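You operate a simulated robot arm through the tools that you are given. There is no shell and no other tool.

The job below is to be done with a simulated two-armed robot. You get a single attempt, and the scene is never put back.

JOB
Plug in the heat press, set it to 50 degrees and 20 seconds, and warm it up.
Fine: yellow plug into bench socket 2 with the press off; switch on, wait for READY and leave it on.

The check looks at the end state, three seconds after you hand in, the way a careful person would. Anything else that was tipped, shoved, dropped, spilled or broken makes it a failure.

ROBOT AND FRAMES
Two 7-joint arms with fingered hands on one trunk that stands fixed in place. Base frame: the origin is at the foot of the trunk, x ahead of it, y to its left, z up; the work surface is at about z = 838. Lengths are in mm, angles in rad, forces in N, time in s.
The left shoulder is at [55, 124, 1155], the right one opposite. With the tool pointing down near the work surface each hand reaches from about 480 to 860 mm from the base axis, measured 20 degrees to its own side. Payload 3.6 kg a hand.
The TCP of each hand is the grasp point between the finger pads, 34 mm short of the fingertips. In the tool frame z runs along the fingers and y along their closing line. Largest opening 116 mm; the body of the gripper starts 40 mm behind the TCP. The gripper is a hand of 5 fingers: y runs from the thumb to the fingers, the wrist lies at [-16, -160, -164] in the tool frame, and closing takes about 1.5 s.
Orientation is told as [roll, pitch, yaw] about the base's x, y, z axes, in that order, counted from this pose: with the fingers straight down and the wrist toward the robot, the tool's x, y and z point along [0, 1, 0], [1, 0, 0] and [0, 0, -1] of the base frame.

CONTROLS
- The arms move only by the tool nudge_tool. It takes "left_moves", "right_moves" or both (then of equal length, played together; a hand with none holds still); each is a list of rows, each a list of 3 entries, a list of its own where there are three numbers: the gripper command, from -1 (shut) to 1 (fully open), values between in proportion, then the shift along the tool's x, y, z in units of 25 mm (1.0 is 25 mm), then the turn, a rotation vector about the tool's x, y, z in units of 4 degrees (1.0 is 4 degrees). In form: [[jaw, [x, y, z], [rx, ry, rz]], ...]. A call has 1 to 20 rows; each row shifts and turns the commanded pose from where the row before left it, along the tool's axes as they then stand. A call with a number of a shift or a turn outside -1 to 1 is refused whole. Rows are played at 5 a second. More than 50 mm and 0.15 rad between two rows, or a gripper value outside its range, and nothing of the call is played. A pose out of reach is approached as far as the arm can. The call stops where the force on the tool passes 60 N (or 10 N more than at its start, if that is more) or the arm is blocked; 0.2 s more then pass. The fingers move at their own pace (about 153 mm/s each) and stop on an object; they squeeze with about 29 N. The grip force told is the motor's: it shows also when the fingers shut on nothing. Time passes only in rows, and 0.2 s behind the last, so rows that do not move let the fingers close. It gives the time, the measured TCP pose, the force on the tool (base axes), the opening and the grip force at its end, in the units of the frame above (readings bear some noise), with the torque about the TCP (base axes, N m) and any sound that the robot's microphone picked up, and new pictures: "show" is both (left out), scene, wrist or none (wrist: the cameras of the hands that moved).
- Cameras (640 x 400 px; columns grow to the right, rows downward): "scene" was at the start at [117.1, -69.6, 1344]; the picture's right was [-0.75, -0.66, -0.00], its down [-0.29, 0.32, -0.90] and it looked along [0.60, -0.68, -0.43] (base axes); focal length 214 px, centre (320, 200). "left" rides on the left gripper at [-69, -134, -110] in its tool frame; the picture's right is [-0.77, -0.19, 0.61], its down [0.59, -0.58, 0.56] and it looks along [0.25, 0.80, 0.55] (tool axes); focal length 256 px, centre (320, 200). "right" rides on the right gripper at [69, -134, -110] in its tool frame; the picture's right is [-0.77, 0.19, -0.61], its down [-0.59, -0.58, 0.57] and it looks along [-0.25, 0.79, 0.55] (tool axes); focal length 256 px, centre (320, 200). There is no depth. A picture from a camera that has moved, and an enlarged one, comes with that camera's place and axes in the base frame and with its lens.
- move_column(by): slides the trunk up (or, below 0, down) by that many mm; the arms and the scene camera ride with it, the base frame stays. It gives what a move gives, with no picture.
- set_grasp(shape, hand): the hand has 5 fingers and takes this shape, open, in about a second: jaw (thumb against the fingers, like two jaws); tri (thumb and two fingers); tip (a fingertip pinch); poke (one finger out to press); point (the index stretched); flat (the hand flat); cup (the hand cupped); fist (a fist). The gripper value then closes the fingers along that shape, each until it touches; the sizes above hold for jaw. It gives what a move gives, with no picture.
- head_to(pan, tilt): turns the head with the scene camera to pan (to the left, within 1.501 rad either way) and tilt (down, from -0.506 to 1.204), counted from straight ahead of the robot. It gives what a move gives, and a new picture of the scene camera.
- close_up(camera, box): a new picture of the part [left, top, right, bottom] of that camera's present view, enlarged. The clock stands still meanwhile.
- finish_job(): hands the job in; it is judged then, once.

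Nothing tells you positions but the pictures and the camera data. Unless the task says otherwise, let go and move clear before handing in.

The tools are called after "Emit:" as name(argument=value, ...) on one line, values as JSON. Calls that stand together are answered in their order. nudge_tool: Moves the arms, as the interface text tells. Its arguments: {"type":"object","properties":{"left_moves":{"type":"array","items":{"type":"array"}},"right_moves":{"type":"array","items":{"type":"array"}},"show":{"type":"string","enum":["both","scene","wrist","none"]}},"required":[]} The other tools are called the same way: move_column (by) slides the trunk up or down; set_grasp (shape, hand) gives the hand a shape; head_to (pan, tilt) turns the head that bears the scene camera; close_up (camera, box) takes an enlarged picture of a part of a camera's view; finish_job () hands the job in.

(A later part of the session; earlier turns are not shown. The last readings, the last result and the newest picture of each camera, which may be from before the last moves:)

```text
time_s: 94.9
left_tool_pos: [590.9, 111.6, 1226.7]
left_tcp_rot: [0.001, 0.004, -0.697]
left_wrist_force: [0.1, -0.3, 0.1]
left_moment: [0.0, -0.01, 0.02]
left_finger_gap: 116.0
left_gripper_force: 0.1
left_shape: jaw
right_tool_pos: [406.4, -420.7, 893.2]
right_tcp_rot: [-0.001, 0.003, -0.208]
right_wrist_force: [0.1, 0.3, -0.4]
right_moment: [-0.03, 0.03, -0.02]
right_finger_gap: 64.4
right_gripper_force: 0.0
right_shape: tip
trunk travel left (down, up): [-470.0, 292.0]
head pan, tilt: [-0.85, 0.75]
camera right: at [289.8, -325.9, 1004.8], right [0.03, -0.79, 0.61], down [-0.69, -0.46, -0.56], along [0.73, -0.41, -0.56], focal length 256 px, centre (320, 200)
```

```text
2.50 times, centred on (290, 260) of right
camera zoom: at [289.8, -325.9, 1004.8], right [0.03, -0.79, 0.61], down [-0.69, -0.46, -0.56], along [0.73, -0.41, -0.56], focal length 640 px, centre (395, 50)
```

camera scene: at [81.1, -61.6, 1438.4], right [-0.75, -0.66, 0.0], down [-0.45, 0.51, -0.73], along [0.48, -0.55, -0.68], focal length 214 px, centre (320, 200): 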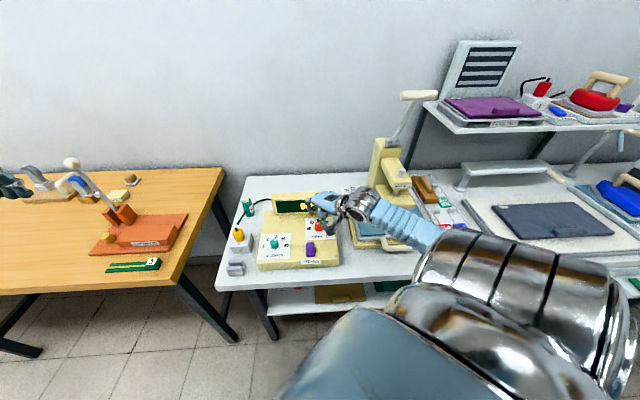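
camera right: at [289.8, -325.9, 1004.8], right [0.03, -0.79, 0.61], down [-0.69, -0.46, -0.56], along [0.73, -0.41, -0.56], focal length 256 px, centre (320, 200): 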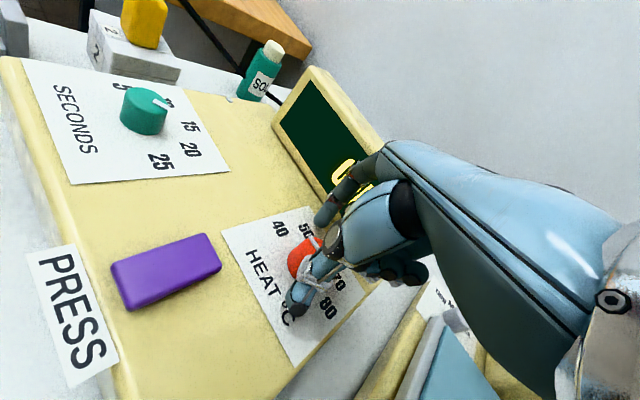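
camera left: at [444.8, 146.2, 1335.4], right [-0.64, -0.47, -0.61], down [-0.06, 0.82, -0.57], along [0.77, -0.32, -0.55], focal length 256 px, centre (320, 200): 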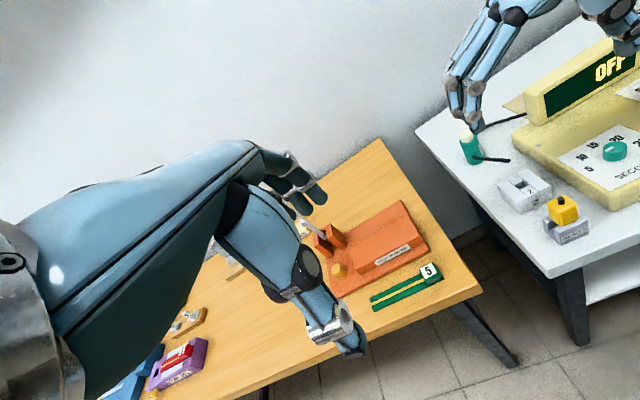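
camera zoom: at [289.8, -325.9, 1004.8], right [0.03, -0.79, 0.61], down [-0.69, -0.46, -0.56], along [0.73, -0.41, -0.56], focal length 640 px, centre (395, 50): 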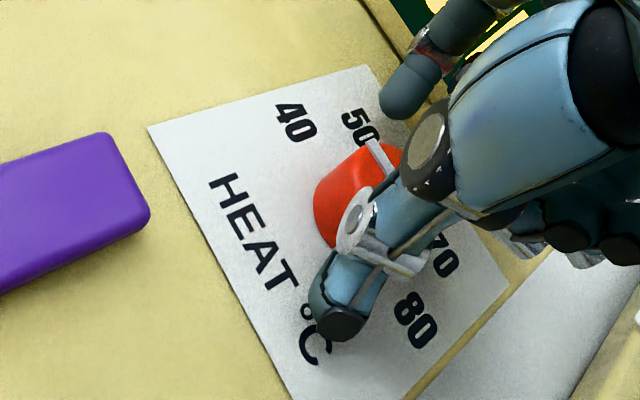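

The pinch straddles the HEAT knob. I'll close on it and check.

Emit:
nudge_tool(right_moves=[[-0.1, [0, 0, 0], [0, 0, 0]], [-0.3, [0, 0, 0], [0, 0, 0]], [-0.5, [0, 0, 0], [0, 0, 0]], [-0.8, [0, 0, 0], [0, 0, 0]], [-1, [0, 0, 0], [0, 0, 0]], [-1, [0, 0, 0], [0, 0, 0]], [-1, [0, 0, 0], [0, 0, 0]]], show="none")

Emit:
close_up(camera="scene", box=[295, 200, 345, 250])

Emit:
close_up(camera="right", box=[230, 190, 360, 320])

Emit:
close_up(camera="left", box=[580, 0, 640, 100])

```text
time_s: 96.5
left_tool_pos: [590.7, 112.9, 1225.6]
left_tcp_rot: [-0.001, 0.001, -0.694]
left_wrist_force: [0.0, -0.1, 0.3]
left_moment: [0.0, 0.0, -0.05]
left_finger_gap: 115.9
left_gripper_force: 0.2
left_shape: jaw
right_tool_pos: [406.0, -421.3, 893.5]
right_tcp_rot: [-0.001, 0.004, -0.207]
right_wrist_force: [-6.8, 3.7, -2.3]
right_moment: [0.04, 0.28, -0.06]
right_finger_gap: 20.7
right_gripper_force: 28.9
right_shape: tip
trunk travel left (down, up): [-470.0, 292.0]
head pan, tilt: [-0.85, 0.75]
```

```text
8.00 times, centred on (320, 225) of scene
camera zoom: at [80.2, -61.4, 1438.5], right [-0.75, -0.66, 0.0], down [-0.45, 0.51, -0.73], along [0.48, -0.55, -0.68], focal length 1716 px, centre (320, 0)
```

zoom: 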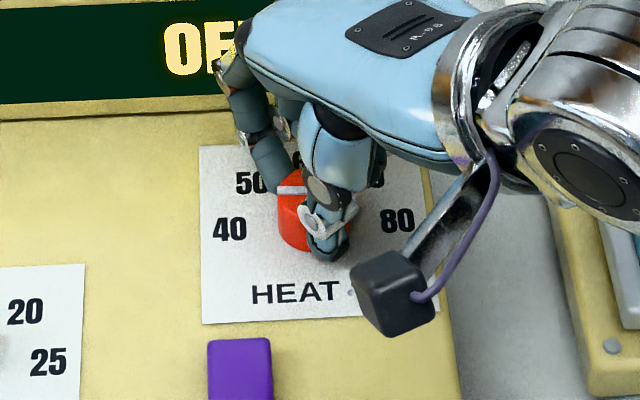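

```text
3.08 times, centred on (295, 255) of right
camera zoom: at [289.2, -325.6, 1004.8], right [0.03, -0.79, 0.61], down [-0.69, -0.46, -0.56], along [0.72, -0.41, -0.56], focal length 788 px, centre (397, 31)
```

zoom: 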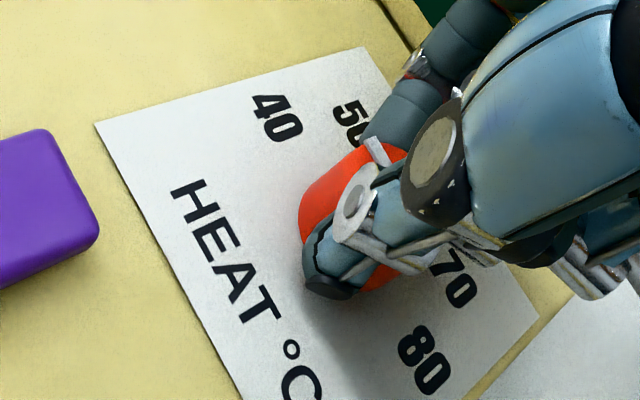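

```text
4.00 times, centred on (610, 50) of left
camera zoom: at [444.1, 144.4, 1335.8], right [-0.64, -0.47, -0.61], down [-0.07, 0.82, -0.56], along [0.77, -0.32, -0.56], focal length 1024 px, centre (-840, 800)
```

zoom: 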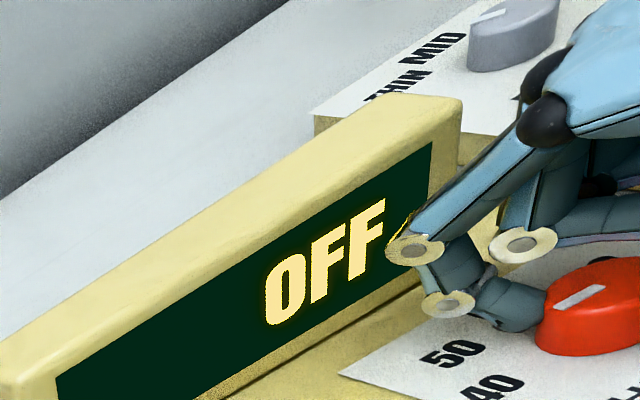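

Held well (gap 21, small side forces), and the left camera sees this pointer clearly at 40. I'll turn 24 degrees clockwise and check.

Emit:
nudge_tool(right_moves=[[-1, [-0.0089, 0.0058, 0], [0, 0, 1]], [-1, [-0.0089, 0.0058, 0], [0, 0, 1]], [-1, [-0.0089, 0.0058, 0], [0, 0, 1]], [-1, [-0.0089, 0.0058, 0], [0, 0, 1]], [-1, [-0.0089, 0.0058, 0], [0, 0, 1]], [-1, [-0.0089, 0.0058, 0], [0, 0, 1]], [-1, [0, 0, 0], [0, 0, 0]]], show="none")

Emit:
close_up(camera="left", box=[580, 20, 640, 100])

Emit:
close_up(camera="scene", box=[280, 190, 350, 260])

```text
time_s: 98.1
left_tool_pos: [592.8, 111.4, 1224.7]
left_tcp_rot: [-0.001, 0.005, -0.697]
left_wrist_force: [0.0, -0.4, -0.1]
left_moment: [0.04, -0.01, -0.04]
left_finger_gap: 115.8
left_gripper_force: 0.0
left_shape: jaw
right_tool_pos: [407.2, -422.4, 895.5]
right_tcp_rot: [-0.002, 0.004, -0.626]
right_wrist_force: [2.1, 4.9, -9.8]
right_moment: [0.13, -0.01, -0.01]
right_finger_gap: 20.3
right_gripper_force: 29.1
right_shape: tip
trunk travel left (down, up): [-470.0, 292.0]
head pan, tilt: [-0.85, 0.75]
```

```text
5.00 times, centred on (610, 60) of left
camera zoom: at [445.5, 143.8, 1335.4], right [-0.64, -0.47, -0.61], down [-0.07, 0.82, -0.56], along [0.77, -0.32, -0.56], focal length 1280 px, centre (-1130, 900)
```

zoom: 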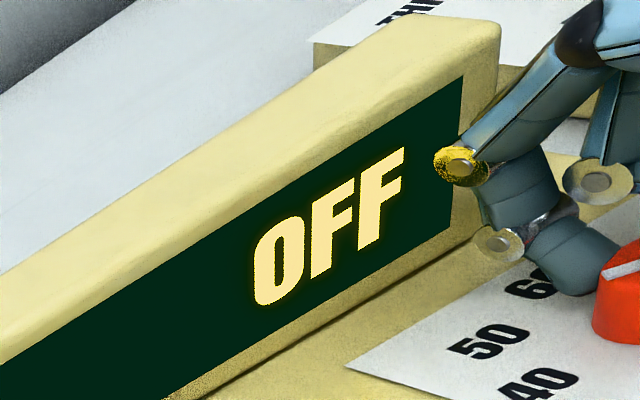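

```text
5.71 times, centred on (315, 225) of scene
camera zoom: at [82.1, -61.6, 1438.4], right [-0.75, -0.66, 0.0], down [-0.45, 0.51, -0.73], along [0.48, -0.55, -0.68], focal length 1226 px, centre (349, 57)
```

zoom: 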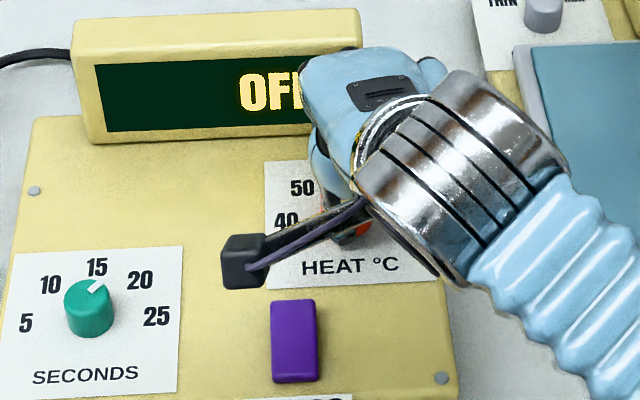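

The knob is turning but has slid to the edge of the left camera's view. I'll swing the left hand a few degrees to bring it back in view, holding the right hand still.

Emit:
nudge_tool(left_moves=[[1, [0, 0, 0], [0, 0, 1]], [1, [0, 0, 0], [0, 0, 1]], [1, [0, 0, 0], [0, 0, 0.5]], [1, [0, 0, 0], [0, 0, 0]]], right_moves=[[-1, [0, 0, 0], [0, 0, 0]], [-1, [0, 0, 0], [0, 0, 0]], [-1, [0, 0, 0], [0, 0, 0]], [-1, [0, 0, 0], [0, 0, 0]]], show="wrist")

Emit:
close_up(camera="left", box=[540, 0, 640, 120])

```text
time_s: 99.1
left_tool_pos: [591.9, 112.3, 1225.4]
left_tcp_rot: [-0.001, 0.003, -0.698]
left_wrist_force: [0.4, 0.7, 0.0]
left_moment: [0.0, 0.02, -0.02]
left_finger_gap: 116.2
left_gripper_force: 0.1
left_shape: jaw
left hand out of reach, approached as far as the arm can: row 1, 2
right_tool_pos: [407.1, -423.8, 895.8]
right_tcp_rot: [-0.003, 0.003, -0.628]
right_wrist_force: [1.2, 5.4, -9.7]
right_moment: [0.17, -0.01, 0.03]
right_finger_gap: 20.7
right_gripper_force: 28.8
right_shape: tip
trunk travel left (down, up): [-470.0, 292.0]
head pan, tilt: [-0.85, 0.75]
camera right: at [338.8, -287.6, 1005.2], right [-0.3, -0.73, 0.61], down [-0.82, -0.14, -0.56], along [0.5, -0.67, -0.56], focal length 256 px, centre (320, 200)
camera left: at [445.6, 144.1, 1335.3], right [-0.64, -0.47, -0.61], down [-0.07, 0.82, -0.56], along [0.77, -0.32, -0.56], focal length 256 px, centre (320, 200)
```

right: 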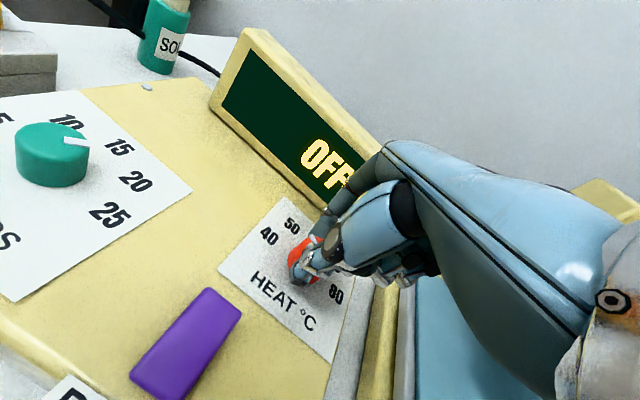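
left: 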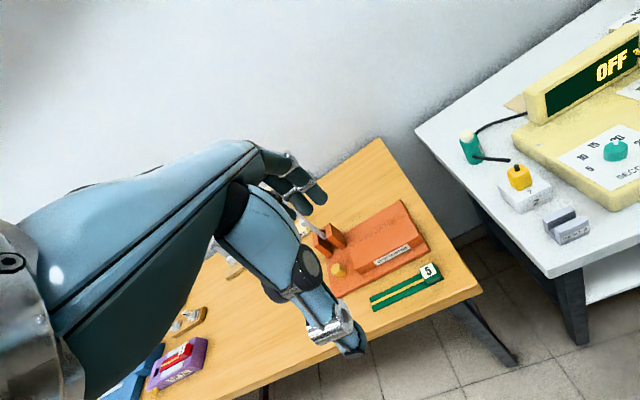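

```text
3.33 times, centred on (590, 60) of left
camera zoom: at [445.6, 144.1, 1335.3], right [-0.64, -0.47, -0.61], down [-0.07, 0.82, -0.56], along [0.77, -0.32, -0.56], focal length 853 px, centre (-580, 667)
```

zoom: 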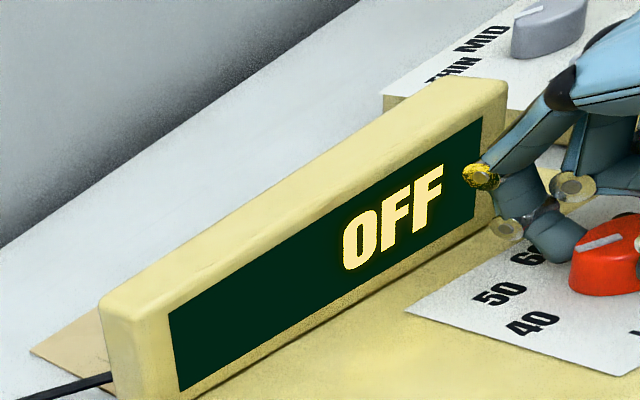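

The left arm is at its limit, but close-ups reach slightly past the frame edge. I'll zoom there to measure the HEAT pointer.

Emit:
close_up(camera="left", box=[630, 40, 640, 100])

Emit:
close_up(camera="right", box=[250, 190, 360, 330])

```text
6.67 times, centred on (635, 70) of left
camera zoom: at [445.6, 144.1, 1335.3], right [-0.64, -0.47, -0.61], down [-0.07, 0.82, -0.56], along [0.77, -0.32, -0.56], focal length 1707 px, centre (-1780, 1067)
```

zoom: 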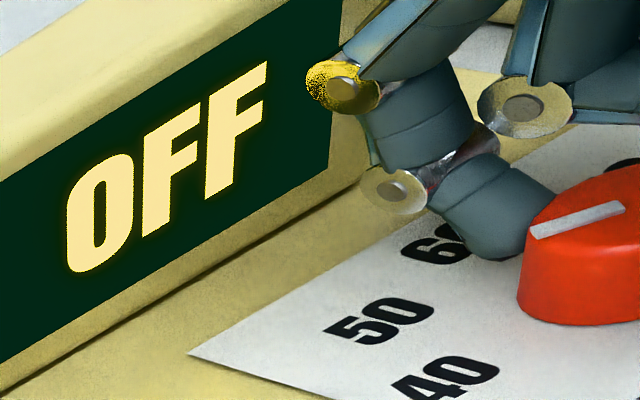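

```text
2.86 times, centred on (305, 260) of right
camera zoom: at [338.8, -287.6, 1005.2], right [-0.3, -0.73, 0.61], down [-0.82, -0.14, -0.56], along [0.5, -0.67, -0.56], focal length 731 px, centre (363, 29)
```

zoom: 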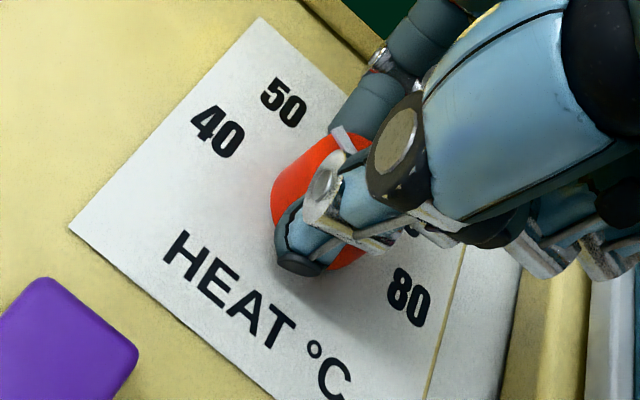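

The HEAT pointer is at about -60 degrees (40 is -90, 50 is -45), so it needs about 15 more. I'll turn 8 degrees and check the forces before the rest.

Emit:
nudge_tool(right_moves=[[-1, [-0.0089, 0.0058, 0], [0, 0, 1]], [-1, [-0.0089, 0.0058, 0], [0, 0, 1]], [-1, [0, 0, 0], [0, 0, 0]]], show="none")

Emit:
nudge_tool(right_moves=[[-1, [-0.0089, 0.0058, 0], [0, 0, 1]], [-1, [0, 0, 0], [0, 0, 0]]], show="none")

Emit:
close_up(camera="left", box=[630, 40, 640, 100])

Emit:
close_up(camera="right", box=[250, 190, 360, 330])

```text
time_s: 99.9
left_tool_pos: [592.5, 111.2, 1224.4]
left_tcp_rot: [0.0, 0.004, -0.694]
left_wrist_force: [0.2, -0.6, 1.2]
left_moment: [0.05, 0.0, 0.0]
left_finger_gap: 115.8
left_gripper_force: 0.1
left_shape: jaw
right_tool_pos: [406.4, -423.1, 894.0]
right_tcp_rot: [-0.002, 0.003, -0.766]
right_wrist_force: [3.0, 2.5, -9.5]
right_moment: [0.06, -0.06, 0.0]
right_finger_gap: 20.6
right_gripper_force: 29.2
right_shape: tip
trunk travel left (down, up): [-470.0, 292.0]
head pan, tilt: [-0.85, 0.75]
```

```text
time_s: 100.5
left_tool_pos: [591.6, 111.0, 1225.1]
left_tcp_rot: [0.0, 0.003, -0.696]
left_wrist_force: [0.9, 0.3, -0.1]
left_moment: [-0.05, 0.0, -0.04]
left_finger_gap: 116.0
left_gripper_force: 0.0
left_shape: jaw
right_tool_pos: [406.5, -423.6, 893.8]
right_tcp_rot: [-0.004, 0.004, -0.836]
right_wrist_force: [3.5, 4.6, -12.5]
right_moment: [0.15, -0.04, 0.01]
right_finger_gap: 20.9
right_gripper_force: 29.3
right_shape: tip
trunk travel left (down, up): [-470.0, 292.0]
head pan, tilt: [-0.85, 0.75]
```

```text
6.67 times, centred on (635, 70) of left
camera zoom: at [445.8, 143.9, 1335.2], right [-0.64, -0.47, -0.61], down [-0.07, 0.82, -0.56], along [0.77, -0.32, -0.56], focal length 1707 px, centre (-1780, 1067)
```

zoom: 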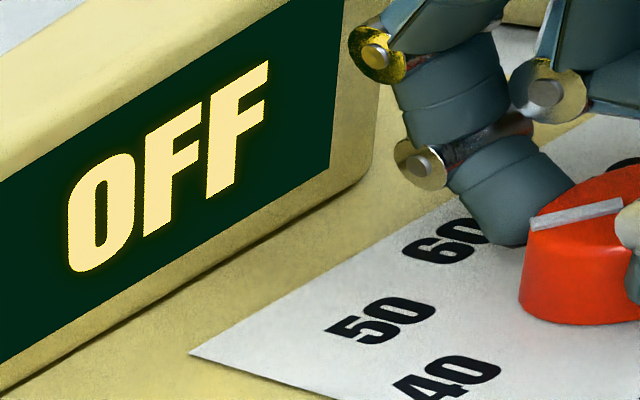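

```text
2.86 times, centred on (305, 260) of right
camera zoom: at [368.7, -277.1, 1005.4], right [-0.44, -0.65, 0.61], down [-0.83, 0.03, -0.56], along [0.35, -0.76, -0.56], focal length 731 px, centre (363, 29)
```

zoom: 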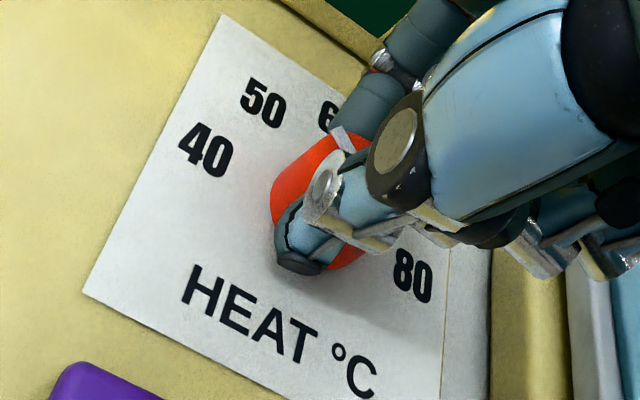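

The knob moves with the hand; both views now put the pointer near -50 degrees. I'll add another 5.5 degrees and then release to check.

Emit:
nudge_tool(right_moves=[[-1, [-0.0089, 0.0058, 0], [0, 0, 1]], [-1, [-0.0035, 0.0023, 0], [0, 0, 0.4]], [-1, [0, 0, 0], [0, 0, 0]]], show="none")

Emit:
close_up(camera="left", box=[638, 45, 640, 85])

Emit:
nudge_tool(right_moves=[[-0.6, [0, 0, 0], [0, 0, 0]], [-0.4, [0, 0, 0], [0, 0, 0]], [-0.2, [0, 0, 0], [0, 0, 0]], [0.1, [0, 0, 0], [0, 0, 0]], [0.1, [0, 0, 0], [0, 0, 0]], [0.1, [0, 0, 0], [0, 0, 0]]], show="none")

Emit:
close_up(camera="left", box=[638, 45, 640, 85])

Emit:
close_up(camera="right", box=[250, 190, 360, 330])

```text
time_s: 101.3
left_tool_pos: [592.2, 111.8, 1226.8]
left_tcp_rot: [0.0, 0.002, -0.695]
left_wrist_force: [0.1, -0.8, 0.3]
left_moment: [0.01, 0.01, -0.04]
left_finger_gap: 115.8
left_gripper_force: 0.1
left_shape: jaw
right_tool_pos: [407.9, -423.3, 895.4]
right_tcp_rot: [-0.004, 0.003, -0.933]
right_wrist_force: [3.8, 3.0, -8.5]
right_moment: [0.13, -0.05, 0.02]
right_finger_gap: 20.7
right_gripper_force: 29.1
right_shape: tip
trunk travel left (down, up): [-470.0, 292.0]
head pan, tilt: [-0.85, 0.75]
```

```text
10.00 times, centred on (639, 65) of left
camera zoom: at [445.8, 144.0, 1335.3], right [-0.64, -0.47, -0.61], down [-0.07, 0.82, -0.56], along [0.77, -0.32, -0.56], focal length 2560 px, centre (-2870, 1550)
```

zoom: 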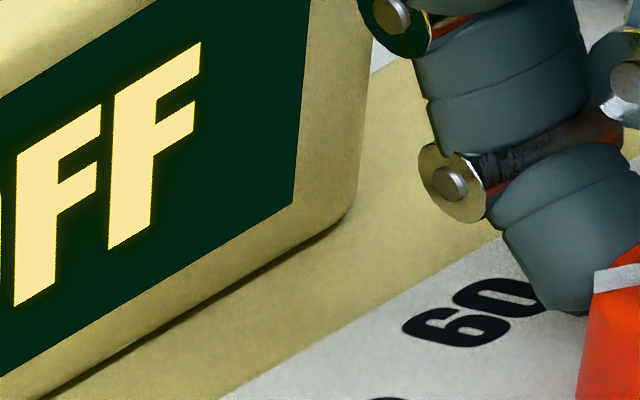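

```text
time_s: 102.7
left_tool_pos: [591.3, 112.1, 1225.0]
left_tcp_rot: [-0.001, 0.004, -0.694]
left_wrist_force: [0.4, 0.5, 0.6]
left_moment: [0.01, 0.01, -0.02]
left_finger_gap: 115.9
left_gripper_force: 0.1
left_shape: jaw
right_tool_pos: [405.6, -422.8, 893.9]
right_tcp_rot: [-0.001, 0.003, -0.933]
right_wrist_force: [0.2, 0.0, -0.5]
right_moment: [-0.03, 0.01, 0.0]
right_finger_gap: 63.2
right_gripper_force: 0.0
right_shape: tip
trunk travel left (down, up): [-470.0, 292.0]
head pan, tilt: [-0.85, 0.75]
```

```text
10.00 times, centred on (639, 65) of left
camera zoom: at [444.7, 144.2, 1335.6], right [-0.64, -0.47, -0.61], down [-0.07, 0.82, -0.56], along [0.77, -0.32, -0.56], focal length 2560 px, centre (-2870, 1550)
```

zoom: 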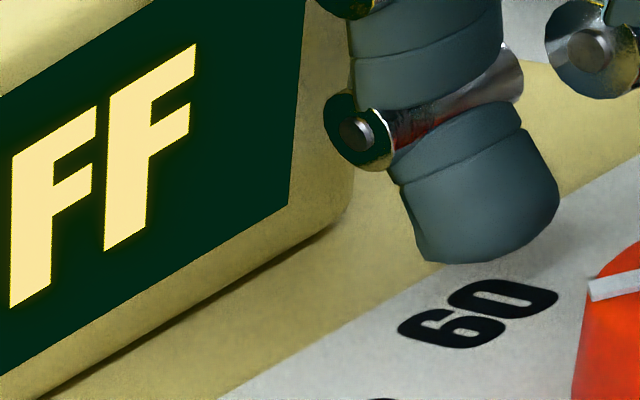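

```text
2.86 times, centred on (305, 260) of right
camera zoom: at [382.1, -274.1, 1005.2], right [-0.51, -0.61, 0.61], down [-0.82, 0.11, -0.56], along [0.27, -0.79, -0.55], focal length 731 px, centre (363, 29)
```

zoom: 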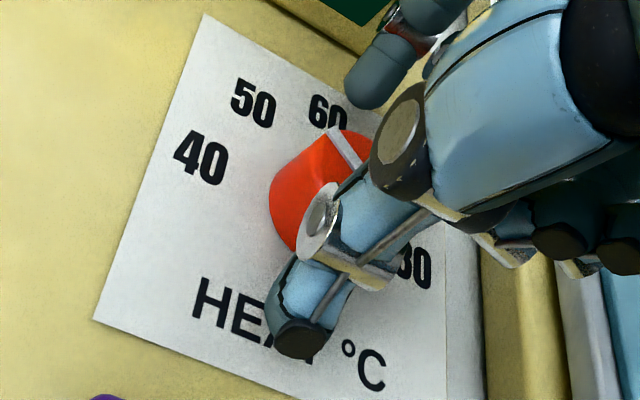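

Released with the pointer looking close to 50. I'll lift clear and measure it with an open view.

Emit:
nudge_tool(right_moves=[[0.2, [0, 0, -0.8], [0, 0, 0]], [0.2, [0, 0, -0.8], [0, 0, 0]], [0.2, [0, 0, -0.8], [0, 0, 0]], [0.2, [0, 0, -0.8], [0, 0, 0]], [0.2, [0, 0, -0.8], [0, 0, -1]], [0.2, [0, 0, 0], [0, 0, -1]], [0.2, [0, 0, 0], [0, 0, -1]], [0.2, [0, 0, 0], [0, 0, -1]], [0.2, [0, 0, 0], [0, 0, -1]], [0.2, [0, 0, 0], [0, 0, -1]], [0.2, [0, 0, 0], [0, 0, -1]], [0.2, [0, 0, 0], [0, 0, -1]], [0.2, [0, 0, 0], [0, 0, -1]], [0.2, [0, 0, 0], [0, 0, -1]], [0.2, [0, 0, 0], [0, 0, 0]]], show="both")

Emit:
close_up(camera="left", box=[620, 40, 640, 100])

Emit:
close_up(camera="right", box=[180, 200, 340, 360])

Emit:
close_up(camera="scene", box=[295, 205, 345, 255])

```text
time_s: 105.9
left_tool_pos: [591.1, 111.9, 1225.8]
left_tcp_rot: [-0.001, 0.004, -0.697]
left_wrist_force: [0.3, 0.6, -0.1]
left_moment: [-0.03, 0.01, 0.02]
left_finger_gap: 115.8
left_gripper_force: 0.1
left_shape: jaw
right_tool_pos: [406.5, -422.2, 994.8]
right_tcp_rot: [-0.003, 0.003, -0.233]
right_wrist_force: [-0.2, 0.6, -0.9]
right_moment: [0.02, 0.0, 0.05]
right_finger_gap: 69.1
right_gripper_force: 0.0
right_shape: tip
trunk travel left (down, up): [-470.0, 292.0]
head pan, tilt: [-0.85, 0.75]
camera scene: at [81.2, -61.3, 1438.5], right [-0.75, -0.66, 0.0], down [-0.45, 0.51, -0.73], along [0.48, -0.55, -0.68], focal length 214 px, centre (320, 200)
camera right: at [291.5, -324.0, 1105.6], right [0.01, -0.79, 0.61], down [-0.7, -0.44, -0.56], along [0.71, -0.43, -0.56], focal length 256 px, centre (320, 200)
```

scene: 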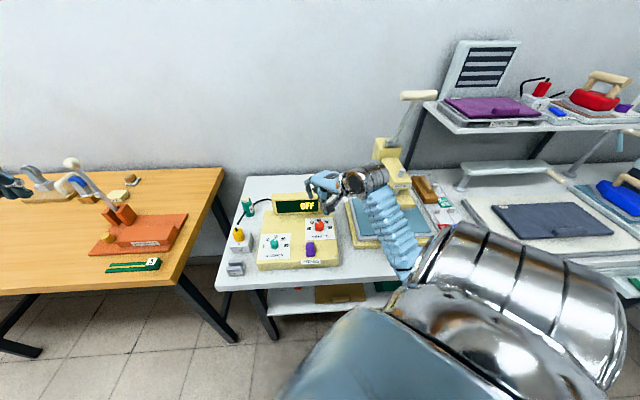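
right: 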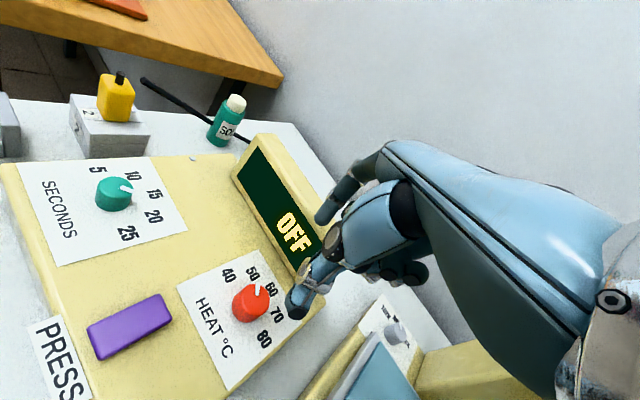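

```text
6.67 times, centred on (630, 70) of left
camera zoom: at [444.8, 144.3, 1335.6], right [-0.64, -0.47, -0.61], down [-0.07, 0.82, -0.56], along [0.77, -0.32, -0.56], focal length 1707 px, centre (-1747, 1067)
```

zoom: 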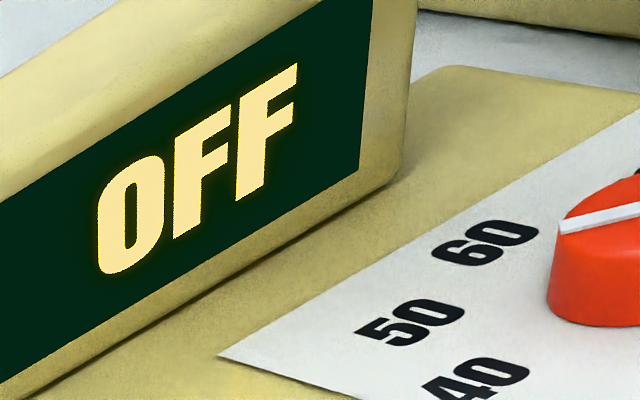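

```text
2.50 times, centred on (260, 280) of right
camera zoom: at [291.5, -324.0, 1105.6], right [0.01, -0.79, 0.61], down [-0.7, -0.44, -0.56], along [0.71, -0.43, -0.56], focal length 640 px, centre (470, 0)
```

zoom: 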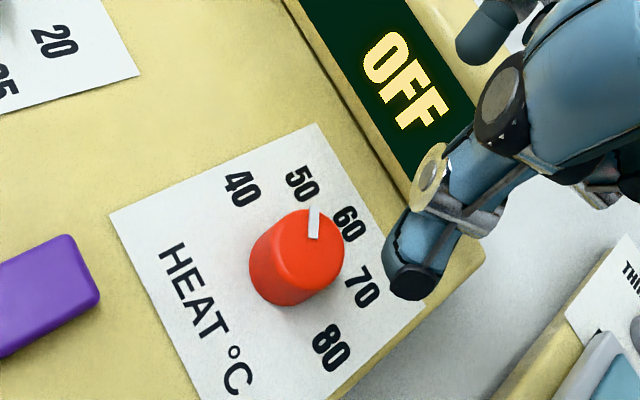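

```text
8.00 times, centred on (320, 230) of scene
camera zoom: at [81.2, -61.3, 1438.5], right [-0.75, -0.66, 0.0], down [-0.45, 0.51, -0.73], along [0.48, -0.55, -0.68], focal length 1716 px, centre (320, -40)
```

zoom: 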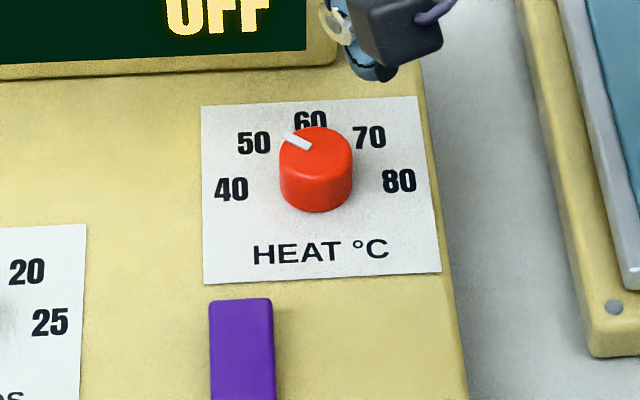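

The pointer is between 40 and 50 or right at 50, depending on the view, so I'll take much closer pictures to measure the angle well.

Emit:
close_up(camera="scene", box=[308, 220, 332, 244])

Emit:
close_up(camera="right", box=[225, 265, 285, 325])

Emit:
close_up(camera="left", box=[639, 60, 640, 90])

```text
16.00 times, centred on (320, 232) of scene
camera zoom: at [81.2, -61.3, 1438.5], right [-0.75, -0.66, 0.0], down [-0.45, 0.51, -0.73], along [0.48, -0.55, -0.68], focal length 3432 px, centre (320, -312)
```

zoom: 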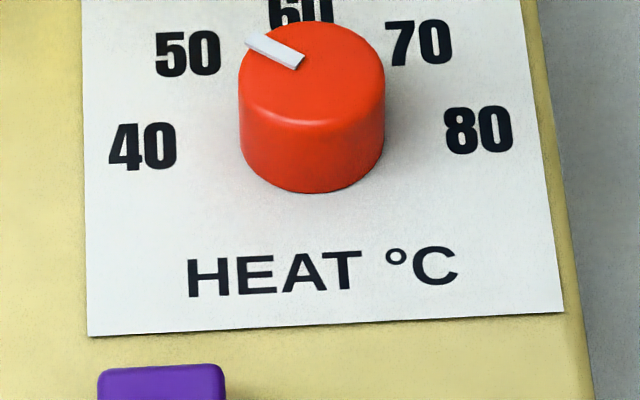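

```text
6.67 times, centred on (255, 295) of right
camera zoom: at [291.5, -324.0, 1105.6], right [0.01, -0.79, 0.61], down [-0.7, -0.44, -0.56], along [0.71, -0.43, -0.56], focal length 1707 px, centre (753, -433)
```

zoom: 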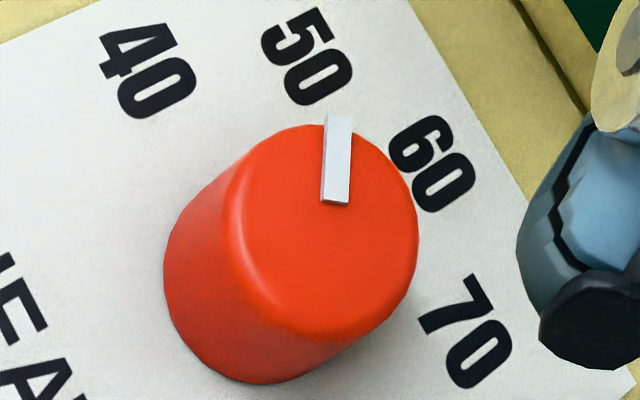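

```text
13.33 times, centred on (640, 75) of left
camera zoom: at [444.8, 144.3, 1335.6], right [-0.64, -0.47, -0.61], down [-0.07, 0.82, -0.56], along [0.77, -0.32, -0.56], focal length 3413 px, centre (-3940, 1867)
```

zoom: 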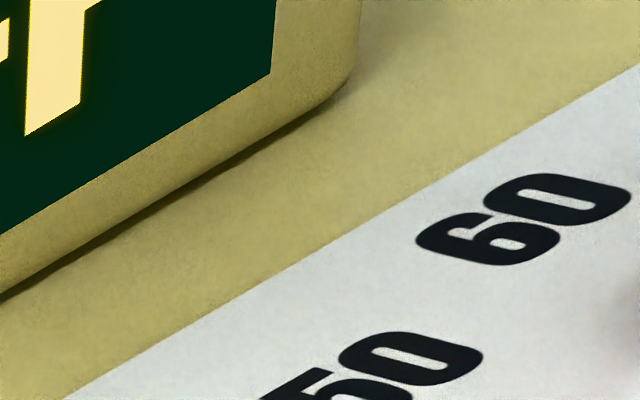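

All three views now agree the HEAT pointer is at about -55 degrees, so it needs about 10 more to sit on 50. I'll measure the SECONDS pointer the same careful way too.

Emit:
close_up(camera="scene", box=[262, 230, 286, 254])

Emit:
close_up(camera="right", box=[85, 160, 145, 220])

Emit:
close_up(camera="left", box=[600, 125, 625, 150])

```text
16.00 times, centred on (274, 242) of scene
camera zoom: at [81.2, -61.3, 1438.5], right [-0.75, -0.66, 0.0], down [-0.45, 0.51, -0.73], along [0.48, -0.55, -0.68], focal length 3432 px, centre (1056, -472)
```

zoom: 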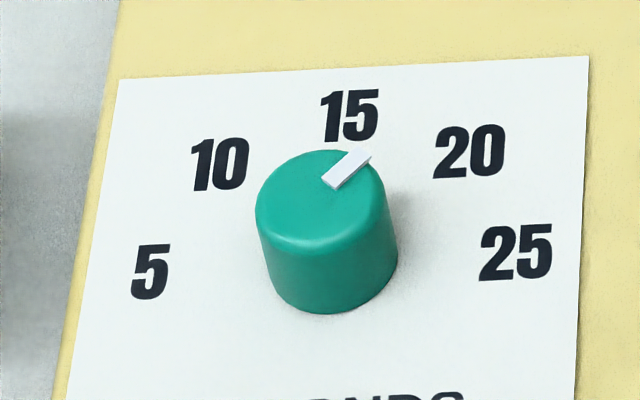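

```text
6.67 times, centred on (115, 190) of right
camera zoom: at [291.5, -324.0, 1105.6], right [0.01, -0.79, 0.61], down [-0.7, -0.44, -0.56], along [0.71, -0.43, -0.56], focal length 1707 px, centre (1687, 267)
```

zoom: 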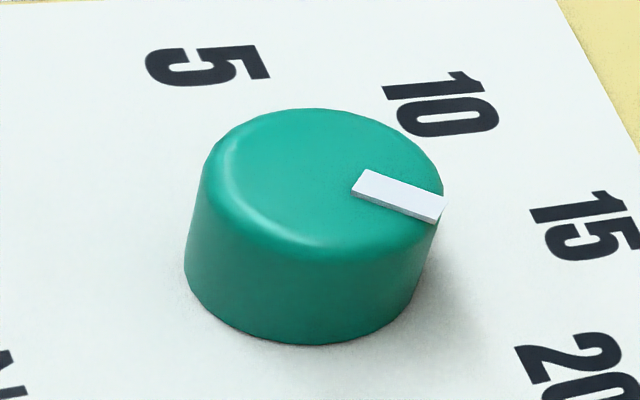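

```text
16.00 times, centred on (612, 138) of left
camera zoom: at [444.8, 144.3, 1335.6], right [-0.64, -0.47, -0.61], down [-0.07, 0.82, -0.56], along [0.77, -0.32, -0.56], focal length 4096 px, centre (-4360, 1200)
```

zoom: 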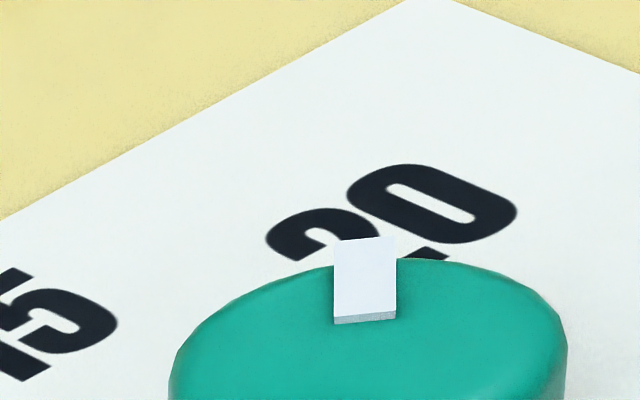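

Careful measurement gives SECONDS at +41 degrees (20 is +45) and HEAT at -55 (50 is -45); the knobs seem to slip back a few degrees on release. I'll regrip HEAT and measure it while held.

Emit:
nudge_tool(right_moves=[[0.1, [0.03, 0, 0.804], [0, 0, 0]], [0.1, [0, 0, 0.804], [0, 0, 0]], [0.1, [0, 0, 0.804], [0, 0, 0]], [0.1, [0, 0, 0.804], [0, 0, 0]], [0.1, [0, 0, 0.804], [0, 0, 0]], [0.1, [0, 0, 0], [0, 0, 0]], [-0.1, [0, 0, 0], [0, 0, 0]], [-0.3, [0, 0, 0], [0, 0, 0]], [-0.5, [0, 0, 0], [0, 0, 0]], [-0.8, [0, 0, 0], [0, 0, 0]], [-1, [0, 0, 0], [0, 0, 0]], [-1, [0, 0, 0], [0, 0, 0]], [-1, [0, 0, 0], [0, 0, 0]]], show="none")

Emit:
close_up(camera="left", box=[636, 40, 640, 100])

Emit:
close_up(camera="scene", box=[308, 215, 332, 239])

Emit:
close_up(camera="right", box=[270, 210, 350, 290])

```text
time_s: 108.7
left_tool_pos: [590.6, 112.6, 1226.1]
left_tcp_rot: [0.003, 0.002, -0.695]
left_wrist_force: [0.3, 0.6, 1.4]
left_moment: [-0.04, -0.02, 0.05]
left_finger_gap: 115.9
left_gripper_force: 0.1
left_shape: jaw
right_tool_pos: [406.9, -420.4, 893.5]
right_tcp_rot: [0.001, 0.003, -0.236]
right_wrist_force: [-11.2, 4.2, -2.5]
right_moment: [0.05, 0.16, -0.03]
right_finger_gap: 25.7
right_gripper_force: 28.7
right_shape: tip
trunk travel left (down, up): [-470.0, 292.0]
head pan, tilt: [-0.85, 0.75]
```

```text
6.67 times, centred on (638, 70) of left
camera zoom: at [443.5, 144.6, 1336.0], right [-0.64, -0.47, -0.61], down [-0.07, 0.82, -0.56], along [0.77, -0.32, -0.56], focal length 1707 px, centre (-1800, 1067)
```

zoom: 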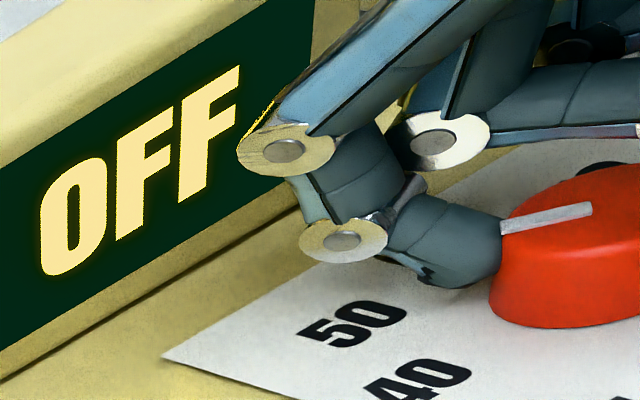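

```text
16.00 times, centred on (320, 227) of scene
camera zoom: at [79.4, -61.0, 1438.5], right [-0.75, -0.66, 0.0], down [-0.45, 0.51, -0.73], along [0.48, -0.55, -0.68], focal length 3432 px, centre (320, -232)
```

zoom: 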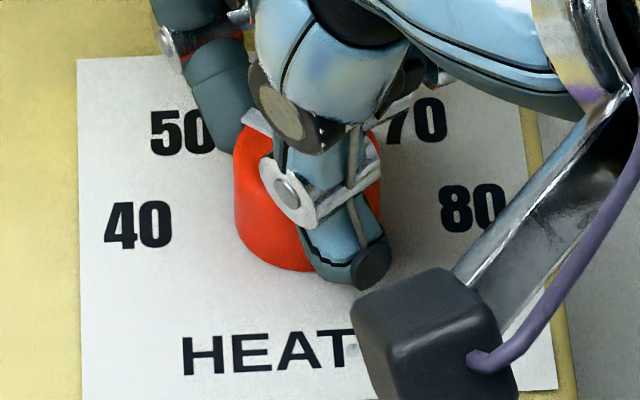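

```text
5.00 times, centred on (310, 250) of right
camera zoom: at [292.5, -323.2, 1004.1], right [0.0, -0.79, 0.61], down [-0.7, -0.44, -0.56], along [0.71, -0.43, -0.56], focal length 1280 px, centre (370, -50)
```

zoom: 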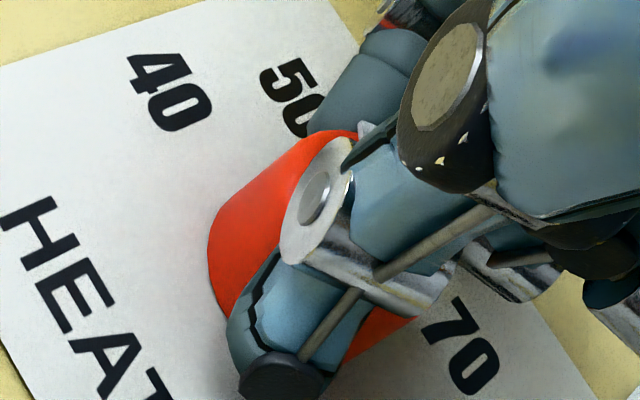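

The index pad is resting on the pointer's raised tip here, which spoils the grip. I'll open, swing to yaw -47 where the pads miss the pointer, and close again.

Emit:
nudge_tool(right_moves=[[-0.4, [0, 0, 0], [0, 0, 0]], [0.0, [0, 0, 0], [0, 0, 0]], [0.1, [0, 0, 0], [0, 0, 0]], [0.1, [0, 0, 0], [0, 0, 0]], [0.1, [-0.0089, 0.0058, 0], [0, 0, 1]], [0.1, [-0.0089, 0.0058, 0], [0, 0, 1]], [0.1, [-0.0089, 0.0058, 0], [0, 0, 1]], [0.1, [-0.0089, 0.0058, 0], [0, 0, 1]], [0.1, [-0.0089, 0.0058, 0], [0, 0, 1]], [0.1, [-0.0089, 0.0058, 0], [0, 0, 1]], [0.1, [-0.0089, 0.0058, 0], [0, 0, 1]], [0.1, [-0.0089, 0.0058, 0], [0, 0, 1]], [0.1, [0, 0, 0], [0, 0, 0]]], show="none")

Emit:
close_up(camera="left", box=[636, 40, 640, 100])

Emit:
nudge_tool(right_moves=[[-0.1, [0, 0, 0], [0, 0, 0]], [-0.3, [0, 0, 0], [0, 0, 0]], [-0.5, [0, 0, 0], [0, 0, 0]], [-0.8, [0, 0, 0], [0, 0, 0]], [-1, [0, 0, 0], [0, 0, 0]], [-1, [0, 0, 0], [0, 0, 0]], [-1, [0, 0, 0], [0, 0, 0]]], show="none")

Emit:
close_up(camera="left", box=[636, 40, 640, 100])

Emit:
close_up(camera="right", box=[270, 210, 350, 290])

```text
time_s: 111.5
left_tool_pos: [591.5, 111.8, 1225.2]
left_tcp_rot: [0.001, 0.004, -0.698]
left_wrist_force: [0.3, -0.9, -0.4]
left_moment: [-0.03, -0.02, 0.0]
left_finger_gap: 115.7
left_gripper_force: 0.1
left_shape: jaw
right_tool_pos: [407.2, -424.3, 894.6]
right_tcp_rot: [0.001, 0.002, -0.795]
right_wrist_force: [0.1, -0.5, -0.4]
right_moment: [0.02, 0.01, 0.01]
right_finger_gap: 63.0
right_gripper_force: 0.0
right_shape: tip
trunk travel left (down, up): [-470.0, 292.0]
head pan, tilt: [-0.85, 0.75]
```

```text
6.67 times, centred on (638, 70) of left
camera zoom: at [444.6, 144.0, 1335.7], right [-0.64, -0.47, -0.61], down [-0.07, 0.82, -0.56], along [0.77, -0.32, -0.56], focal length 1707 px, centre (-1800, 1067)
```

zoom: 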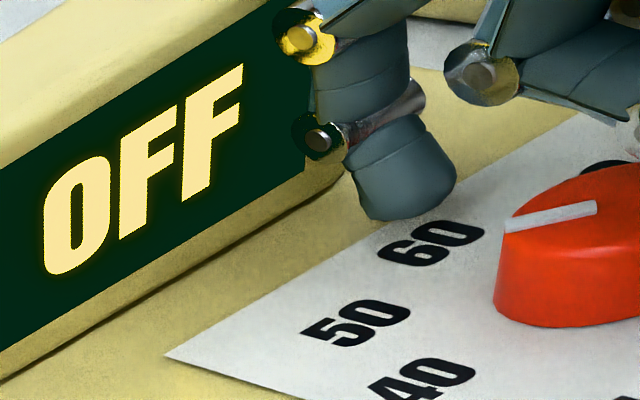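

```text
time_s: 113.1
left_tool_pos: [590.6, 112.3, 1225.9]
left_tcp_rot: [-0.002, 0.001, -0.695]
left_wrist_force: [0.4, -0.5, 0.2]
left_moment: [0.0, 0.0, 0.0]
left_finger_gap: 115.8
left_gripper_force: 0.2
left_shape: jaw
right_tool_pos: [405.9, -423.0, 895.1]
right_tcp_rot: [-0.002, 0.002, -0.794]
right_wrist_force: [-4.7, 5.4, -0.4]
right_moment: [0.18, 0.22, -0.01]
right_finger_gap: 20.9
right_gripper_force: 28.8
right_shape: tip
trunk travel left (down, up): [-470.0, 292.0]
head pan, tilt: [-0.85, 0.75]
```

```text
6.67 times, centred on (638, 70) of left
camera zoom: at [444.1, 144.9, 1335.8], right [-0.64, -0.47, -0.61], down [-0.07, 0.82, -0.56], along [0.77, -0.32, -0.56], focal length 1707 px, centre (-1800, 1067)
```

zoom: 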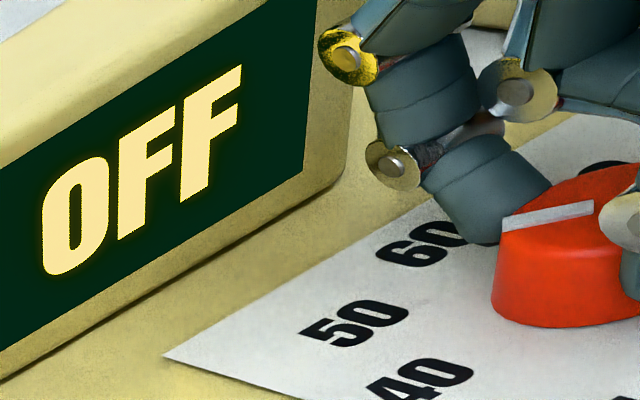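

```text
5.00 times, centred on (310, 250) of right
camera zoom: at [361.5, -279.5, 1005.9], right [-0.42, -0.67, 0.61], down [-0.83, 0.0, -0.56], along [0.38, -0.74, -0.56], focal length 1280 px, centre (370, -50)
```

zoom: 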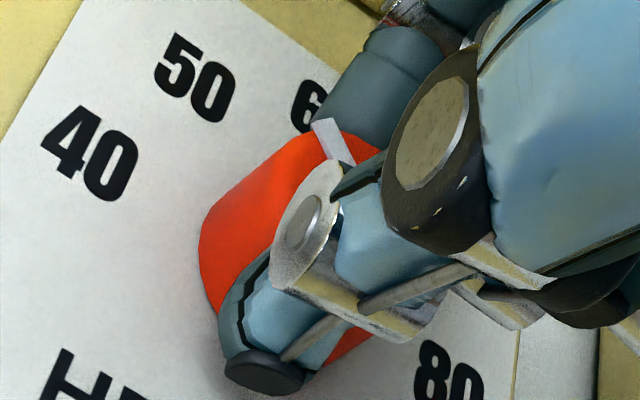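

Gripped cleanly this time. I'll turn 10 degrees clockwise, release, and measure in the open again.

Emit:
nudge_tool(right_moves=[[-1, [-0.0089, 0.0058, 0], [0, 0, 1]], [-1, [-0.0089, 0.0058, 0], [0, 0, 1]], [-1, [-0.0045, 0.0029, 0], [0, 0, 0.5]], [-1, [0, 0, 0], [0, 0, 0]], [-0.7, [0, 0, 0], [0, 0, 0]], [-0.5, [0, 0, 0], [0, 0, 0]], [-0.3, [0, 0, 0], [0, 0, 0]], [0.1, [0, 0, 0], [0, 0, 0]], [0.1, [0, 0, 0], [0, 0, 0]], [0.1, [0, 0, 0], [0, 0, 0]]], show="none")

Emit:
close_up(camera="left", box=[636, 40, 640, 100])

Emit:
close_up(camera="right", box=[260, 200, 360, 300])

Emit:
close_up(camera="scene", box=[308, 215, 332, 239])

```text
time_s: 115.3
left_tool_pos: [590.8, 112.4, 1225.9]
left_tcp_rot: [-0.001, 0.003, -0.694]
left_wrist_force: [-0.5, 0.1, 0.0]
left_moment: [0.02, 0.02, -0.02]
left_finger_gap: 115.8
left_gripper_force: 0.0
left_shape: jaw
right_tool_pos: [406.0, -425.8, 894.9]
right_tcp_rot: [-0.002, 0.003, -0.969]
right_wrist_force: [0.2, 0.2, 0.1]
right_moment: [0.02, -0.01, -0.01]
right_finger_gap: 63.2
right_gripper_force: 0.0
right_shape: tip
trunk travel left (down, up): [-470.0, 292.0]
head pan, tilt: [-0.85, 0.75]
```

```text
6.67 times, centred on (638, 70) of left
camera zoom: at [444.7, 144.5, 1335.6], right [-0.64, -0.47, -0.61], down [-0.07, 0.82, -0.56], along [0.77, -0.32, -0.56], focal length 1707 px, centre (-1800, 1067)
```

zoom: 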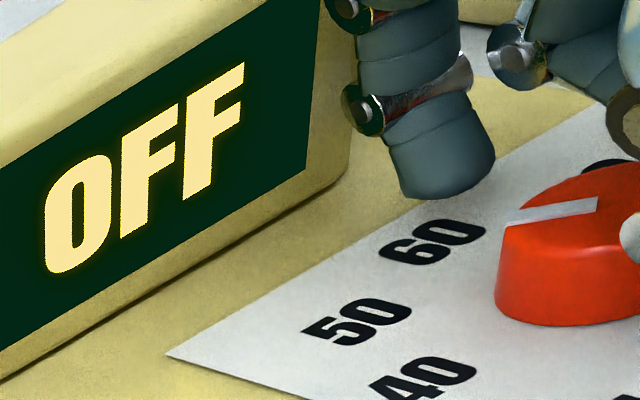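

```text
4.00 times, centred on (310, 250) of right
camera zoom: at [387.1, -275.0, 1005.4], right [-0.53, -0.59, 0.61], down [-0.81, 0.14, -0.56], along [0.25, -0.8, -0.55], focal length 1024 px, centre (360, 0)
```

zoom: 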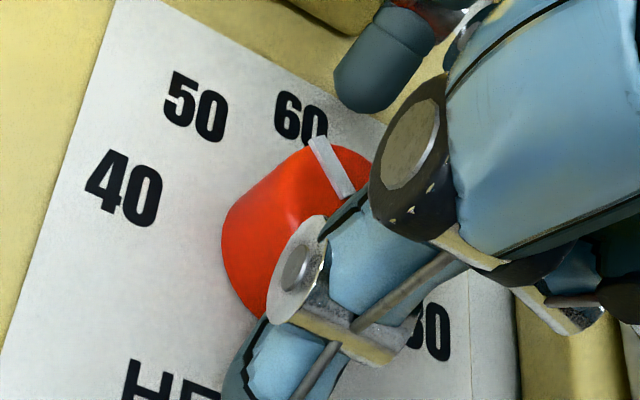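

```text
16.00 times, centred on (320, 227) of scene
camera zoom: at [81.1, -61.1, 1438.5], right [-0.75, -0.66, 0.0], down [-0.45, 0.51, -0.73], along [0.48, -0.55, -0.68], focal length 3432 px, centre (320, -232)
```

zoom: 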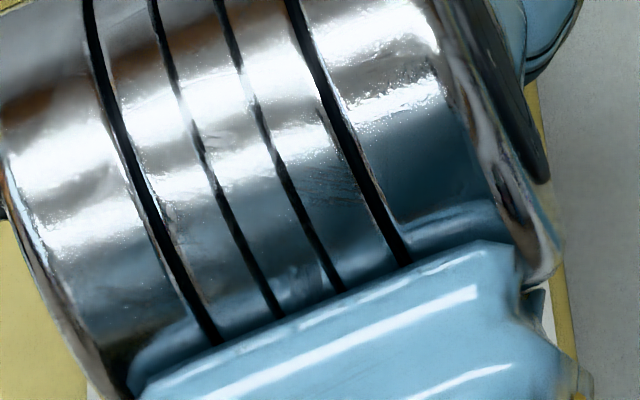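

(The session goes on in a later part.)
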